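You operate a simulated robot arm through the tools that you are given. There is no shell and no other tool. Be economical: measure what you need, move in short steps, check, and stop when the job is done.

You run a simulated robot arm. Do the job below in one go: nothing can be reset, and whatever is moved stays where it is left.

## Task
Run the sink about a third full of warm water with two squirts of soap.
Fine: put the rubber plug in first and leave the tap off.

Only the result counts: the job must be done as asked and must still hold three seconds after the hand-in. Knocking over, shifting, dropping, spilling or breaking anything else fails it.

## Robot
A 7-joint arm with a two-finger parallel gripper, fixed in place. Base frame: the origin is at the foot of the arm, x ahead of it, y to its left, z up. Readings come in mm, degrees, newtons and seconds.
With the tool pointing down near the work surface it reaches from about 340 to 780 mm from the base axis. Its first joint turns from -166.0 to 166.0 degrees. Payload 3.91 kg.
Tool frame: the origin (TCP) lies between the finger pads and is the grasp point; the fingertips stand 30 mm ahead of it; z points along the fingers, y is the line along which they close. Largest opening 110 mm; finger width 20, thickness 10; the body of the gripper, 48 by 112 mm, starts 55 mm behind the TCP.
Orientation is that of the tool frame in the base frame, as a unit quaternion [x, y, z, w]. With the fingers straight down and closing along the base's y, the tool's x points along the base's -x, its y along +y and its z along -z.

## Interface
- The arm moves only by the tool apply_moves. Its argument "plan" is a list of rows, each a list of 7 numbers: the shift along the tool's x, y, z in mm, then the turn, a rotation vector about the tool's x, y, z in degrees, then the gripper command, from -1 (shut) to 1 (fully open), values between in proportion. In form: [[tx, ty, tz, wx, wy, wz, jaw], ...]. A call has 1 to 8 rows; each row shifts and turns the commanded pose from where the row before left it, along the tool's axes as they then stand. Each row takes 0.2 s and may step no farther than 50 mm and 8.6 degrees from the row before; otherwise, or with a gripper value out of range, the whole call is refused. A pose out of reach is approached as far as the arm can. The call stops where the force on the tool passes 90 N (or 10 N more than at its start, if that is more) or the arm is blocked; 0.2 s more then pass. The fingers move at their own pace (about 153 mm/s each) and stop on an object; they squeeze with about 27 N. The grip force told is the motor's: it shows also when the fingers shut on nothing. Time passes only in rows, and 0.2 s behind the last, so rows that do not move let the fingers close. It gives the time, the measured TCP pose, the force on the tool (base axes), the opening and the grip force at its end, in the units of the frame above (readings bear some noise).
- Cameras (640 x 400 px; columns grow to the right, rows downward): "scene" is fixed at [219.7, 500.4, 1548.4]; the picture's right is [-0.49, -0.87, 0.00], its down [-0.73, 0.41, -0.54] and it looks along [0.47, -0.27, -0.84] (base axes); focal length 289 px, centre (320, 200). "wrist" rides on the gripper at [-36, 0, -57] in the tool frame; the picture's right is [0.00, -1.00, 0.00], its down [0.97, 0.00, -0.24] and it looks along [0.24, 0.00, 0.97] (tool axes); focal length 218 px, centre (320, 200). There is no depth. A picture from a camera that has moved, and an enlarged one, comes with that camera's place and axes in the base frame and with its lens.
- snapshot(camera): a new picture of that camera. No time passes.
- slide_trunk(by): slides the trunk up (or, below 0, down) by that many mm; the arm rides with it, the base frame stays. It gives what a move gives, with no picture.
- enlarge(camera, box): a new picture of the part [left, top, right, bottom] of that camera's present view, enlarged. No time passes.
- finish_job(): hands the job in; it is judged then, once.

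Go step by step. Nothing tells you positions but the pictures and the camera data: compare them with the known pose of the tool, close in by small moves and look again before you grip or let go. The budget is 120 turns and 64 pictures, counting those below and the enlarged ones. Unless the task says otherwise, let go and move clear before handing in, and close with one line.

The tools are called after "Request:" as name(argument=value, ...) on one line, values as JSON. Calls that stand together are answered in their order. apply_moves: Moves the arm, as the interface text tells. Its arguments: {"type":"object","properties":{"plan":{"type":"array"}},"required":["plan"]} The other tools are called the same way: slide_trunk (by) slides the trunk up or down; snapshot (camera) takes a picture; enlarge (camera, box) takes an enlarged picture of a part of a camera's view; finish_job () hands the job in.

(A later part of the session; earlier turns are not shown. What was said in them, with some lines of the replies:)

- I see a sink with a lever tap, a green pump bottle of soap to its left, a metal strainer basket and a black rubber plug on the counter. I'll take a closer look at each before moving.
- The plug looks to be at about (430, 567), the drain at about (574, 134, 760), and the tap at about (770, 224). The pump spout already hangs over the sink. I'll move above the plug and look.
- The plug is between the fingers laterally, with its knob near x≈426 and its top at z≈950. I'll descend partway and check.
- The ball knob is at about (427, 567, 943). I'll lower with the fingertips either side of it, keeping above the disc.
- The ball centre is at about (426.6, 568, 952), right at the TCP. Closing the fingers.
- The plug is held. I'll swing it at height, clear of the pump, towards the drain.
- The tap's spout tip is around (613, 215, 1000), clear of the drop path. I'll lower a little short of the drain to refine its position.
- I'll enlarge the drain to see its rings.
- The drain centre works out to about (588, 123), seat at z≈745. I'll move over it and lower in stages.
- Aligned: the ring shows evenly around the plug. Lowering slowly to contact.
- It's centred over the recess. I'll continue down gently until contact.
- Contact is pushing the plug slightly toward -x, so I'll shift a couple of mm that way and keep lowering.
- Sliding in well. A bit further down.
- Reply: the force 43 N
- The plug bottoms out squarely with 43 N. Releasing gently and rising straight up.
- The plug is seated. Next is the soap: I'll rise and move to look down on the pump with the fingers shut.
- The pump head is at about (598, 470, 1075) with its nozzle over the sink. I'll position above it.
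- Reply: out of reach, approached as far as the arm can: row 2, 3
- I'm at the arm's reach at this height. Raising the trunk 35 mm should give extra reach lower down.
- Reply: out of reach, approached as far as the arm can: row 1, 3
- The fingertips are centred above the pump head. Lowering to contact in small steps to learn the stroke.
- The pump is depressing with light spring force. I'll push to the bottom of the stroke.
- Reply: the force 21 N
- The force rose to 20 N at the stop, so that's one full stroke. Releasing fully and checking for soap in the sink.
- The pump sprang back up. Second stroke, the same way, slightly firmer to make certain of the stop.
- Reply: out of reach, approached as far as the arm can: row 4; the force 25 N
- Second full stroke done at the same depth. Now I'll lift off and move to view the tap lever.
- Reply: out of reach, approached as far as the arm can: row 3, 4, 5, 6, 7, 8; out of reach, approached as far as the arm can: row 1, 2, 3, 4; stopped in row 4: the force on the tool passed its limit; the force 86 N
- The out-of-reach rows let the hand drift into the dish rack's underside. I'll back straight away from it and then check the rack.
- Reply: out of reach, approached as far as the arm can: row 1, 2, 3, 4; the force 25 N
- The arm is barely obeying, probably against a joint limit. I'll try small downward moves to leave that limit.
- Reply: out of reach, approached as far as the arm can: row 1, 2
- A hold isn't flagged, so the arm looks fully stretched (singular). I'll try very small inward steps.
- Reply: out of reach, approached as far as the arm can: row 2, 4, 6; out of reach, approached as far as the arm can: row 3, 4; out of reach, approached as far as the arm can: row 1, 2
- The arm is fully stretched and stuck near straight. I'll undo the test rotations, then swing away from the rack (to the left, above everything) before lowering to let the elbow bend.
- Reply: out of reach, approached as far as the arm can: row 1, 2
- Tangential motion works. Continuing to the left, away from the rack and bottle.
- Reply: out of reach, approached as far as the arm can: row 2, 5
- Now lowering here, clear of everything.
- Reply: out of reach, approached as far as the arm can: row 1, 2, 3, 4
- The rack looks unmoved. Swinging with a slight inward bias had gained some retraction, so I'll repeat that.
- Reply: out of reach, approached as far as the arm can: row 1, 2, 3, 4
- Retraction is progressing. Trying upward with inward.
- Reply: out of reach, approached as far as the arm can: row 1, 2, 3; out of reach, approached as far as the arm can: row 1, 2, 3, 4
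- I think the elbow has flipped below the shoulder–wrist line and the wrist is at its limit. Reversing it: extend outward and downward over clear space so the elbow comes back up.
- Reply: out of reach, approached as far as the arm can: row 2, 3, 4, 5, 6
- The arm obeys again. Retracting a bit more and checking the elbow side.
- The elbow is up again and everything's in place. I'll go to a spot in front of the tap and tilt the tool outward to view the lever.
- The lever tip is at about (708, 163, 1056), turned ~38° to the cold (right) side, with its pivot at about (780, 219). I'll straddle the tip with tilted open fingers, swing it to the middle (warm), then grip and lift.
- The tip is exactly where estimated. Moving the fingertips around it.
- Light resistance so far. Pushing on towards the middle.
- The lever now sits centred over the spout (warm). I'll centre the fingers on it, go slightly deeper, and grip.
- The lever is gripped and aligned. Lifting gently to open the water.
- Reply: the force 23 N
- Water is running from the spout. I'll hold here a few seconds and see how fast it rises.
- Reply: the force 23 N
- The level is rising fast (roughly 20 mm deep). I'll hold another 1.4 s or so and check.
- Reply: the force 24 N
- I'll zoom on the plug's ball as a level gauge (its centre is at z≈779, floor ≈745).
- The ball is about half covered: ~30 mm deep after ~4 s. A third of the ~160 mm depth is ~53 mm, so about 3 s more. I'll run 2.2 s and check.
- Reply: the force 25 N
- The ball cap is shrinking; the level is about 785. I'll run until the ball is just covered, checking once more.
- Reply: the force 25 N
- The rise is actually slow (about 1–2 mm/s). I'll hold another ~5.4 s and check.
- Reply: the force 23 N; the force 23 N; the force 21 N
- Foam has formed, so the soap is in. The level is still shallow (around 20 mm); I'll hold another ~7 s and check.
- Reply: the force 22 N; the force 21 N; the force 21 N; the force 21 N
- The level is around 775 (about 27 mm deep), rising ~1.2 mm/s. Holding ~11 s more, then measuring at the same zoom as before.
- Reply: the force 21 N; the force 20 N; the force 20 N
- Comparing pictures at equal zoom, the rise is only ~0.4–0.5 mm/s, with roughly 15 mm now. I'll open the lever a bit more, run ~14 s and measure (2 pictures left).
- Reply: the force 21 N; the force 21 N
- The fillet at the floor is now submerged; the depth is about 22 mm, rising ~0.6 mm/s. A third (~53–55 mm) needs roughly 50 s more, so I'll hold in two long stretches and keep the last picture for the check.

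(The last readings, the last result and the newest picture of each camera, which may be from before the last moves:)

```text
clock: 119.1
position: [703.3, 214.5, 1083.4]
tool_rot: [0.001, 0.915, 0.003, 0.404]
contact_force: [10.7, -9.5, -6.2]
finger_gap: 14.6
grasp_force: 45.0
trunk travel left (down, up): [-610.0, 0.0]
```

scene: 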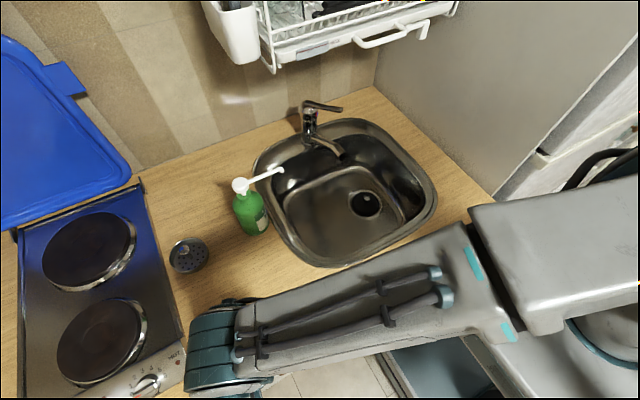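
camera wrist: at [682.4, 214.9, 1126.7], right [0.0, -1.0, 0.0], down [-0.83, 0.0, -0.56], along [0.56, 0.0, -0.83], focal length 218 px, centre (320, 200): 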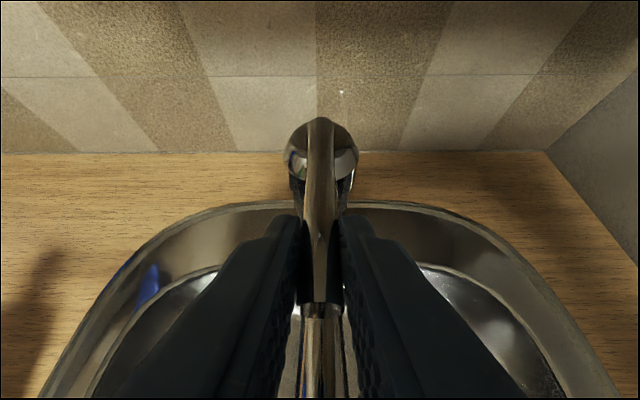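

About 35 mm estimated. Another ~12.6 s, then the last picture for calibration.

Request:
apply_moves(plan=[[0, 0, 0, 0, 0, 0, -1], [0, 0, 0, 0, 0, 0, -1], [0, 0, 0, 0, 0, 0, -1], [0, 0, 0, 0, 0, 0, -1], [0, 0, 0, 0, 0, 0, -1], [0, 0, 0, 0, 0, 0, -1], [0, 0, 0, 0, 0, 0, -1], [0, 0, 0, 0, 0, 0, -1]])

Request:
apply_moves(plan=[[0, 0, 0, 0, 0, 0, -1], [0, 0, 0, 0, 0, 0, -1], [0, 0, 0, 0, 0, 0, -1], [0, 0, 0, 0, 0, 0, -1], [0, 0, 0, 0, 0, 0, -1], [0, 0, 0, 0, 0, 0, -1], [0, 0, 0, 0, 0, 0, -1], [0, 0, 0, 0, 0, 0, -1]])

Request:
apply_moves(plan=[[0, 0, 0, 0, 0, 0, -1], [0, 0, 0, 0, 0, 0, -1], [0, 0, 0, 0, 0, 0, -1], [0, 0, 0, 0, 0, 0, -1], [0, 0, 0, 0, 0, 0, -1], [0, 0, 0, 0, 0, 0, -1], [0, 0, 0, 0, 0, 0, -1], [0, 0, 0, 0, 0, 0, -1]])

Request:
apply_moves(plan=[[0, 0, 0, 0, 0, 0, -1], [0, 0, 0, 0, 0, 0, -1], [0, 0, 0, 0, 0, 0, -1], [0, 0, 0, 0, 0, 0, -1], [0, 0, 0, 0, 0, 0, -1], [0, 0, 0, 0, 0, 0, -1], [0, 0, 0, 0, 0, 0, -1], [0, 0, 0, 0, 0, 0, -1]])

Request:
apply_moves(plan=[[0, 0, 0, 0, 0, 0, -1], [0, 0, 0, 0, 0, 0, -1], [0, 0, 0, 0, 0, 0, -1], [0, 0, 0, 0, 0, 0, -1], [0, 0, 0, 0, 0, 0, -1], [0, 0, 0, 0, 0, 0, -1], [0, 0, 0, 0, 0, 0, -1], [0, 0, 0, 0, 0, 0, -1]])

Request:
apply_moves(plan=[[0, 0, 0, 0, 0, 0, -1], [0, 0, 0, 0, 0, 0, -1], [0, 0, 0, 0, 0, 0, -1], [0, 0, 0, 0, 0, 0, -1], [0, 0, 0, 0, 0, 0, -1], [0, 0, 0, 0, 0, 0, -1], [0, 0, 0, 0, 0, 0, -1], [0, 0, 0, 0, 0, 0, -1]])

Request:
apply_moves(plan=[[0, 0, 0, 0, 0, 0, -1], [0, 0, 0, 0, 0, 0, -1], [0, 0, 0, 0, 0, 0, -1], [0, 0, 0, 0, 0, 0, -1], [0, 0, 0, 0, 0, 0, -1], [0, 0, 0, 0, 0, 0, -1], [0, 0, 0, 0, 0, 0, -1], [0, 0, 0, 0, 0, 0, -1]])

Request:
enlarge(camera="scene", box=[300, 145, 400, 255])

```text
clock: 120.9
position: [704.3, 215.5, 1083.6]
tool_rot: [0.001, 0.914, 0.002, 0.405]
contact_force: [9.8, -8.1, -6.0]
finger_gap: 14.4
grasp_force: 44.7
trunk travel left (down, up): [-610.0, 0.0]
```

```text
clock: 122.7
position: [703.4, 215.4, 1082.5]
tool_rot: [0.001, 0.915, 0.003, 0.404]
contact_force: [10.8, -8.5, -5.6]
finger_gap: 14.6
grasp_force: 45.5
trunk travel left (down, up): [-610.0, 0.0]
```

```text
clock: 124.5
position: [703.4, 214.9, 1083.5]
tool_rot: [0.0, 0.914, 0.003, 0.405]
contact_force: [10.1, -8.4, -5.5]
finger_gap: 14.4
grasp_force: 45.2
trunk travel left (down, up): [-610.0, 0.0]
```

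```text
clock: 126.3
position: [704.2, 214.9, 1082.3]
tool_rot: [0.0, 0.915, 0.003, 0.405]
contact_force: [9.9, -9.0, -5.7]
finger_gap: 14.4
grasp_force: 45.0
trunk travel left (down, up): [-610.0, 0.0]
```

```text
clock: 128.1
position: [704.0, 215.5, 1084.7]
tool_rot: [0.001, 0.914, 0.002, 0.405]
contact_force: [9.3, -9.2, -5.5]
finger_gap: 14.3
grasp_force: 45.1
trunk travel left (down, up): [-610.0, 0.0]
```

```text
clock: 129.9
position: [703.3, 214.7, 1082.3]
tool_rot: [0.0, 0.914, 0.003, 0.405]
contact_force: [8.7, -7.5, -5.1]
finger_gap: 14.5
grasp_force: 44.7
trunk travel left (down, up): [-610.0, 0.0]
```

```text
clock: 131.7
position: [703.1, 214.4, 1083.6]
tool_rot: [0.001, 0.915, 0.003, 0.404]
contact_force: [8.6, -9.1, -4.7]
finger_gap: 14.4
grasp_force: 45.0
trunk travel left (down, up): [-610.0, 0.0]
```

```text
3.64 times, centred on (350, 200) of scene
camera zoom: at [219.7, 500.4, 1548.4], right [-0.49, -0.87, 0.0], down [-0.73, 0.41, -0.54], along [0.47, -0.27, -0.84], focal length 1052 px, centre (211, 200)
```

zoom: 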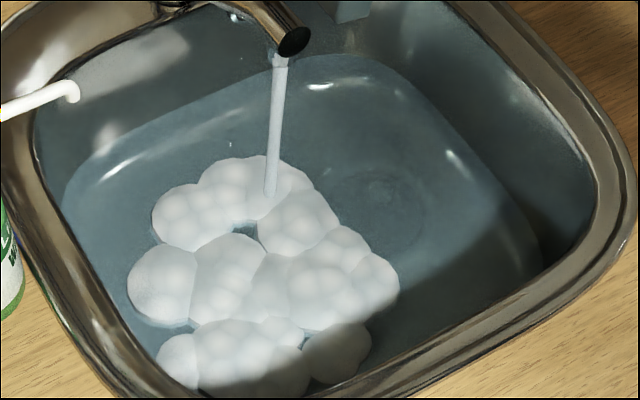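

The ball has just gone under: depth is about 43–44 mm, rising ~0.56 mm/s. Another ~18 s brings it to about 54 mm (a third), and then I close the lever.

Request:
apply_moves(plan=[[0, 0, 0, 0, 0, 0, -1], [0, 0, 0, 0, 0, 0, -1], [0, 0, 0, 0, 0, 0, -1], [0, 0, 0, 0, 0, 0, -1], [0, 0, 0, 0, 0, 0, -1], [0, 0, 0, 0, 0, 0, -1], [0, 0, 0, 0, 0, 0, -1], [0, 0, 0, 0, 0, 0, -1]])

Request:
apply_moves(plan=[[0, 0, 0, 0, 0, 0, -1], [0, 0, 0, 0, 0, 0, -1], [0, 0, 0, 0, 0, 0, -1], [0, 0, 0, 0, 0, 0, -1], [0, 0, 0, 0, 0, 0, -1], [0, 0, 0, 0, 0, 0, -1], [0, 0, 0, 0, 0, 0, -1], [0, 0, 0, 0, 0, 0, -1]])

Request:
apply_moves(plan=[[0, 0, 0, 0, 0, 0, -1], [0, 0, 0, 0, 0, 0, -1], [0, 0, 0, 0, 0, 0, -1], [0, 0, 0, 0, 0, 0, -1], [0, 0, 0, 0, 0, 0, -1], [0, 0, 0, 0, 0, 0, -1], [0, 0, 0, 0, 0, 0, -1], [0, 0, 0, 0, 0, 0, -1]])

Request:
apply_moves(plan=[[0, 0, 0, 0, 0, 0, -1], [0, 0, 0, 0, 0, 0, -1], [0, 0, 0, 0, 0, 0, -1], [0, 0, 0, 0, 0, 0, -1], [0, 0, 0, 0, 0, 0, -1], [0, 0, 0, 0, 0, 0, -1], [0, 0, 0, 0, 0, 0, -1], [0, 0, 0, 0, 0, 0, -1]])

Request:
apply_moves(plan=[[0, 0, 0, 0, 0, 0, -1], [0, 0, 0, 0, 0, 0, -1], [0, 0, 0, 0, 0, 0, -1], [0, 0, 0, 0, 0, 0, -1], [0, 0, 0, 0, 0, 0, -1], [0, 0, 0, 0, 0, 0, -1], [0, 0, 0, 0, 0, 0, -1], [0, 0, 0, 0, 0, 0, -1]])

Request:
apply_moves(plan=[[0, 0, 0, 0, 0, 0, -1], [0, 0, 0, 0, 0, 0, -1], [0, 0, 0, 0, 0, 0, -1], [0, 0, 0, 0, 0, 0, -1], [0, 0, 0, 0, 0, 0, -1], [0, 0, 0, 0, 0, 0, -1], [0, 0, 0, 0, 0, 0, -1], [0, 0, 0, 0, 0, 0, -1]])

Request:
apply_moves(plan=[[0, 0, 0, 0, 0, 0, -1], [0, 0, 0, 0, 0, 0, -1], [0, 0, 0, 0, 0, 0, -1], [0, 0, 0, 0, 0, 0, -1], [0, 0, 0, 0, 0, 0, -1], [0, 0, 0, 0, 0, 0, -1], [0, 0, 0, 0, 0, 0, -1], [0, 0, 0, 0, 0, 0, -1]])

Request:
apply_moves(plan=[[0, 0, 0, 0, 0, 0, -1], [0, 0, 0, 0, 0, 0, -1], [0, 0, 0, 0, 0, 0, -1], [0, 0, 0, 0, 0, 0, -1], [0, 0, 0, 0, 0, 0, -1], [0, 0, 0, 0, 0, 0, -1], [0, 0, 0, 0, 0, 0, -1], [0, 0, 0, 0, 0, 0, -1]])

Request:
apply_moves(plan=[[0, 0, 0, 0, 0, 0, -1], [0, 0, 0, 0, 0, 0, -1], [0, 0, 0, 0, 0, 0, -1], [0, 0, 0, 0, 0, 0, -1], [0, 0, 0, 0, 0, 0, -1], [0, 0, 0, 0, 0, 0, -1], [0, 0, 0, 0, 0, 0, -1], [0, 0, 0, 0, 0, 0, -1]])

Request:
apply_moves(plan=[[3.7, 0, 3.35, 0, 0, 0, -1], [3.7, 0, 3.35, 0, 0, 0, -1], [3.7, 0, 3.35, 0, 0, 0, -1], [3.7, 0, 3.35, 0, 0, 0, -1], [2.2, 0, 2, 0, 0, 0, -1], [0, 0, 0, 0, 0, 0, -1]])

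```text
clock: 133.5
position: [703.2, 216.7, 1083.5]
tool_rot: [0.0, 0.915, 0.004, 0.404]
contact_force: [9.0, -9.0, -5.5]
finger_gap: 14.6
grasp_force: 44.7
trunk travel left (down, up): [-610.0, 0.0]
```

```text
clock: 135.3
position: [702.7, 216.0, 1082.7]
tool_rot: [0.001, 0.915, 0.003, 0.404]
contact_force: [8.6, -7.5, -5.6]
finger_gap: 14.4
grasp_force: 45.2
trunk travel left (down, up): [-610.0, 0.0]
```

```text
clock: 137.1
position: [702.4, 215.4, 1083.3]
tool_rot: [0.001, 0.914, 0.002, 0.405]
contact_force: [8.1, -9.4, -5.2]
finger_gap: 14.4
grasp_force: 45.0
trunk travel left (down, up): [-610.0, 0.0]
```

```text
clock: 138.9
position: [703.5, 215.8, 1083.6]
tool_rot: [0.001, 0.915, 0.003, 0.404]
contact_force: [8.5, -8.2, -4.4]
finger_gap: 14.0
grasp_force: 45.5
trunk travel left (down, up): [-610.0, 0.0]
```

```text
clock: 140.7
position: [704.6, 216.2, 1083.3]
tool_rot: [0.001, 0.915, 0.004, 0.404]
contact_force: [8.7, -9.3, -4.5]
finger_gap: 14.4
grasp_force: 45.8
trunk travel left (down, up): [-610.0, 0.0]
```

```text
clock: 142.5
position: [702.1, 215.9, 1084.7]
tool_rot: [0.001, 0.915, 0.003, 0.405]
contact_force: [8.3, -8.8, -4.4]
finger_gap: 14.3
grasp_force: 44.9
trunk travel left (down, up): [-610.0, 0.0]
```

```text
clock: 144.3
position: [702.4, 215.4, 1083.4]
tool_rot: [0.001, 0.915, 0.003, 0.404]
contact_force: [7.8, -8.6, -4.3]
finger_gap: 14.6
grasp_force: 45.9
trunk travel left (down, up): [-610.0, 0.0]
```

```text
clock: 146.1
position: [702.9, 215.6, 1083.6]
tool_rot: [0.001, 0.915, 0.002, 0.404]
contact_force: [8.0, -7.8, -4.7]
finger_gap: 14.4
grasp_force: 45.6
trunk travel left (down, up): [-610.0, 0.0]
```

```text
clock: 147.9
position: [705.3, 215.2, 1083.3]
tool_rot: [0.0, 0.915, 0.003, 0.404]
contact_force: [8.7, -7.8, -5.0]
finger_gap: 14.1
grasp_force: 45.1
trunk travel left (down, up): [-610.0, 0.0]
```

```text
clock: 149.3
position: [698.5, 216.2, 1063.9]
tool_rot: [0.001, 0.914, 0.003, 0.406]
contact_force: [-12.0, -12.4, 16.3]
finger_gap: 14.6
grasp_force: 45.4
trunk travel left (down, up): [-610.0, 0.0]
```

The lever is going down with upward resistance. Pressing a bit more to be sure it is at its closed stop.

Request:
apply_moves(plan=[[2.2, 0, 2, 0, 0, 0, -1], [2.2, 0, 2, 0, 0, 0, -1], [0, 0, 0, 0, 0, 0, -1]])

```text
clock: 150.1
position: [698.5, 215.4, 1060.1]
tool_rot: [0.001, 0.913, 0.004, 0.408]
contact_force: [-3.9, -9.9, 30.1]
finger_gap: 14.8
grasp_force: 45.1
trunk travel left (down, up): [-610.0, 0.0]
```

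The lever is back at its original closed height with 30 N resistance. I'll try to confirm the stream has stopped.

Request:
enlarge(camera="scene", box=[240, 90, 450, 280])

```text
refused: no pictures are left
```

No pictures remain, but the pose and forces show the lever at its closed stop. I'll open the fingers without lifting and back straight out along the tool axis.

Request:
apply_moves(plan=[[0, 0, 0, 0, 0, 0, 0], [0, 0, 0, 0, 0, 0, 0], [0, 0, -15, 0, 0, 0, 0], [0, 0, -30, 0, 0, 0, 0], [0, 0, -35, 0, 0, 0, 0], [0, 0, 0, 0, 0, 0, 0]])

```text
clock: 151.5
position: [642.3, 217.7, 1111.9]
tool_rot: [0.0, 0.915, 0.003, 0.405]
contact_force: [-0.6, -0.1, -0.2]
finger_gap: 54.9
grasp_force: 0.0
trunk travel left (down, up): [-610.0, 0.0]
```

Released cleanly. As a check without pictures, I'll feel the lever from above with shut fingers; this also ensures it is fully down.

Request:
apply_moves(plan=[[-4, -1.5, -3, 0, 0, 0, -1], [0, 0, 0, 0, 0, 0, -1], [-14.5, 0, 14, 0, 0, 0, -1], [-14.5, 0, 14, 0, 0, 0, -1], [0, 0, 0, 0, 0, 0, -1]])

Request:
apply_moves(plan=[[4.5, 0, 4, 0, 0, 0, -1], [4.5, 0, 4, 0, 0, 0, -1], [3, 0, 2.7, 0, 0, 0, -1], [0, 0, 0, 0, 0, 0, -1]])

```text
clock: 152.7
position: [680.2, 215.3, 1117.4]
tool_rot: [0.0, 0.914, 0.003, 0.405]
contact_force: [-0.6, -0.6, 0.4]
finger_gap: 0.0
grasp_force: 26.4
trunk travel left (down, up): [-610.0, 0.0]
```

```text
clock: 153.7
position: [680.0, 215.4, 1099.9]
tool_rot: [0.0, 0.915, 0.003, 0.405]
contact_force: [0.2, 0.0, 0.1]
finger_gap: 0.0
grasp_force: 26.8
trunk travel left (down, up): [-610.0, 0.0]
```

Request:
apply_moves(plan=[[3, 0, 2.7, 0, 0, 0, -1], [3, 0, 2.7, 0, 0, 0, -1], [0, 0, 0, 0, 0, 0, -1]])

Request:
apply_moves(plan=[[2.2, 0, 2, 0, 0, 0, -1], [2.2, 0, 2, 0, 0, 0, -1], [0, 0, 0, 0, 0, 0, -1]])

```text
clock: 154.5
position: [680.6, 215.5, 1091.7]
tool_rot: [-0.001, 0.914, 0.003, 0.405]
contact_force: [-1.0, 0.4, -0.3]
finger_gap: 0.1
grasp_force: 27.2
trunk travel left (down, up): [-610.0, 0.0]
```

```text
clock: 155.3
position: [681.5, 215.5, 1086.9]
tool_rot: [0.001, 0.914, 0.002, 0.405]
contact_force: [0.8, -0.1, 2.4]
finger_gap: 0.0
grasp_force: 26.9
trunk travel left (down, up): [-610.0, 0.0]
```

Request:
apply_moves(plan=[[2.2, 0, 2, 0, 0, 0, -1], [1.5, 0, 1.35, 0, 0, 0, -1], [0, 0, 0, 0, 0, 0, -1]])

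```text
clock: 156.1
position: [681.9, 215.0, 1085.7]
tool_rot: [0.0, 0.913, 0.003, 0.408]
contact_force: [3.1, 2.1, 27.5]
finger_gap: 0.0
grasp_force: 27.3
trunk travel left (down, up): [-610.0, 0.0]
```

The lever is hard against its lower stop (27 N with barely any movement), so the tap is off. Backing away to a clear spot.

Request:
apply_moves(plan=[[-3, 0, -3, 0, 0, 0, -1], [-12, 0, -14, 0, 0, 0, -1], [0, 0, -35, 0, 0, 0, -1], [0, 0, -40, 0, 0, 0, -1], [15, 0, -40, 0, 0, 0, -1], [20, 0, -35, 0, 0, 0, -1], [0, 0, 0, 0, 0, 0, -1]])

```text
clock: 157.7
position: [546.9, 215.4, 1177.3]
tool_rot: [0.002, 0.914, 0.001, 0.405]
contact_force: [0.3, -0.3, -0.5]
finger_gap: 0.0
grasp_force: 27.1
trunk travel left (down, up): [-610.0, 0.0]
```

The plug is in, the soap is pumped, the level is about a third by my measurements, and the tap is off with the arm clear. Handing in.

Request:
finish_job()

```text
The job is handed in.
```

The job is handed in: plug in, two pump strokes of soap, tap set mid-range for warm, sink about a third full, tap off. I ran out of pictures, so I estimated the final level (about 54 mm of roughly 155 mm) from the fill rate and checked the tap was off by pressing the lever against its stop. On the way the hand also bumped the dish rack at about 80 N; later pictures showed no visible shift.
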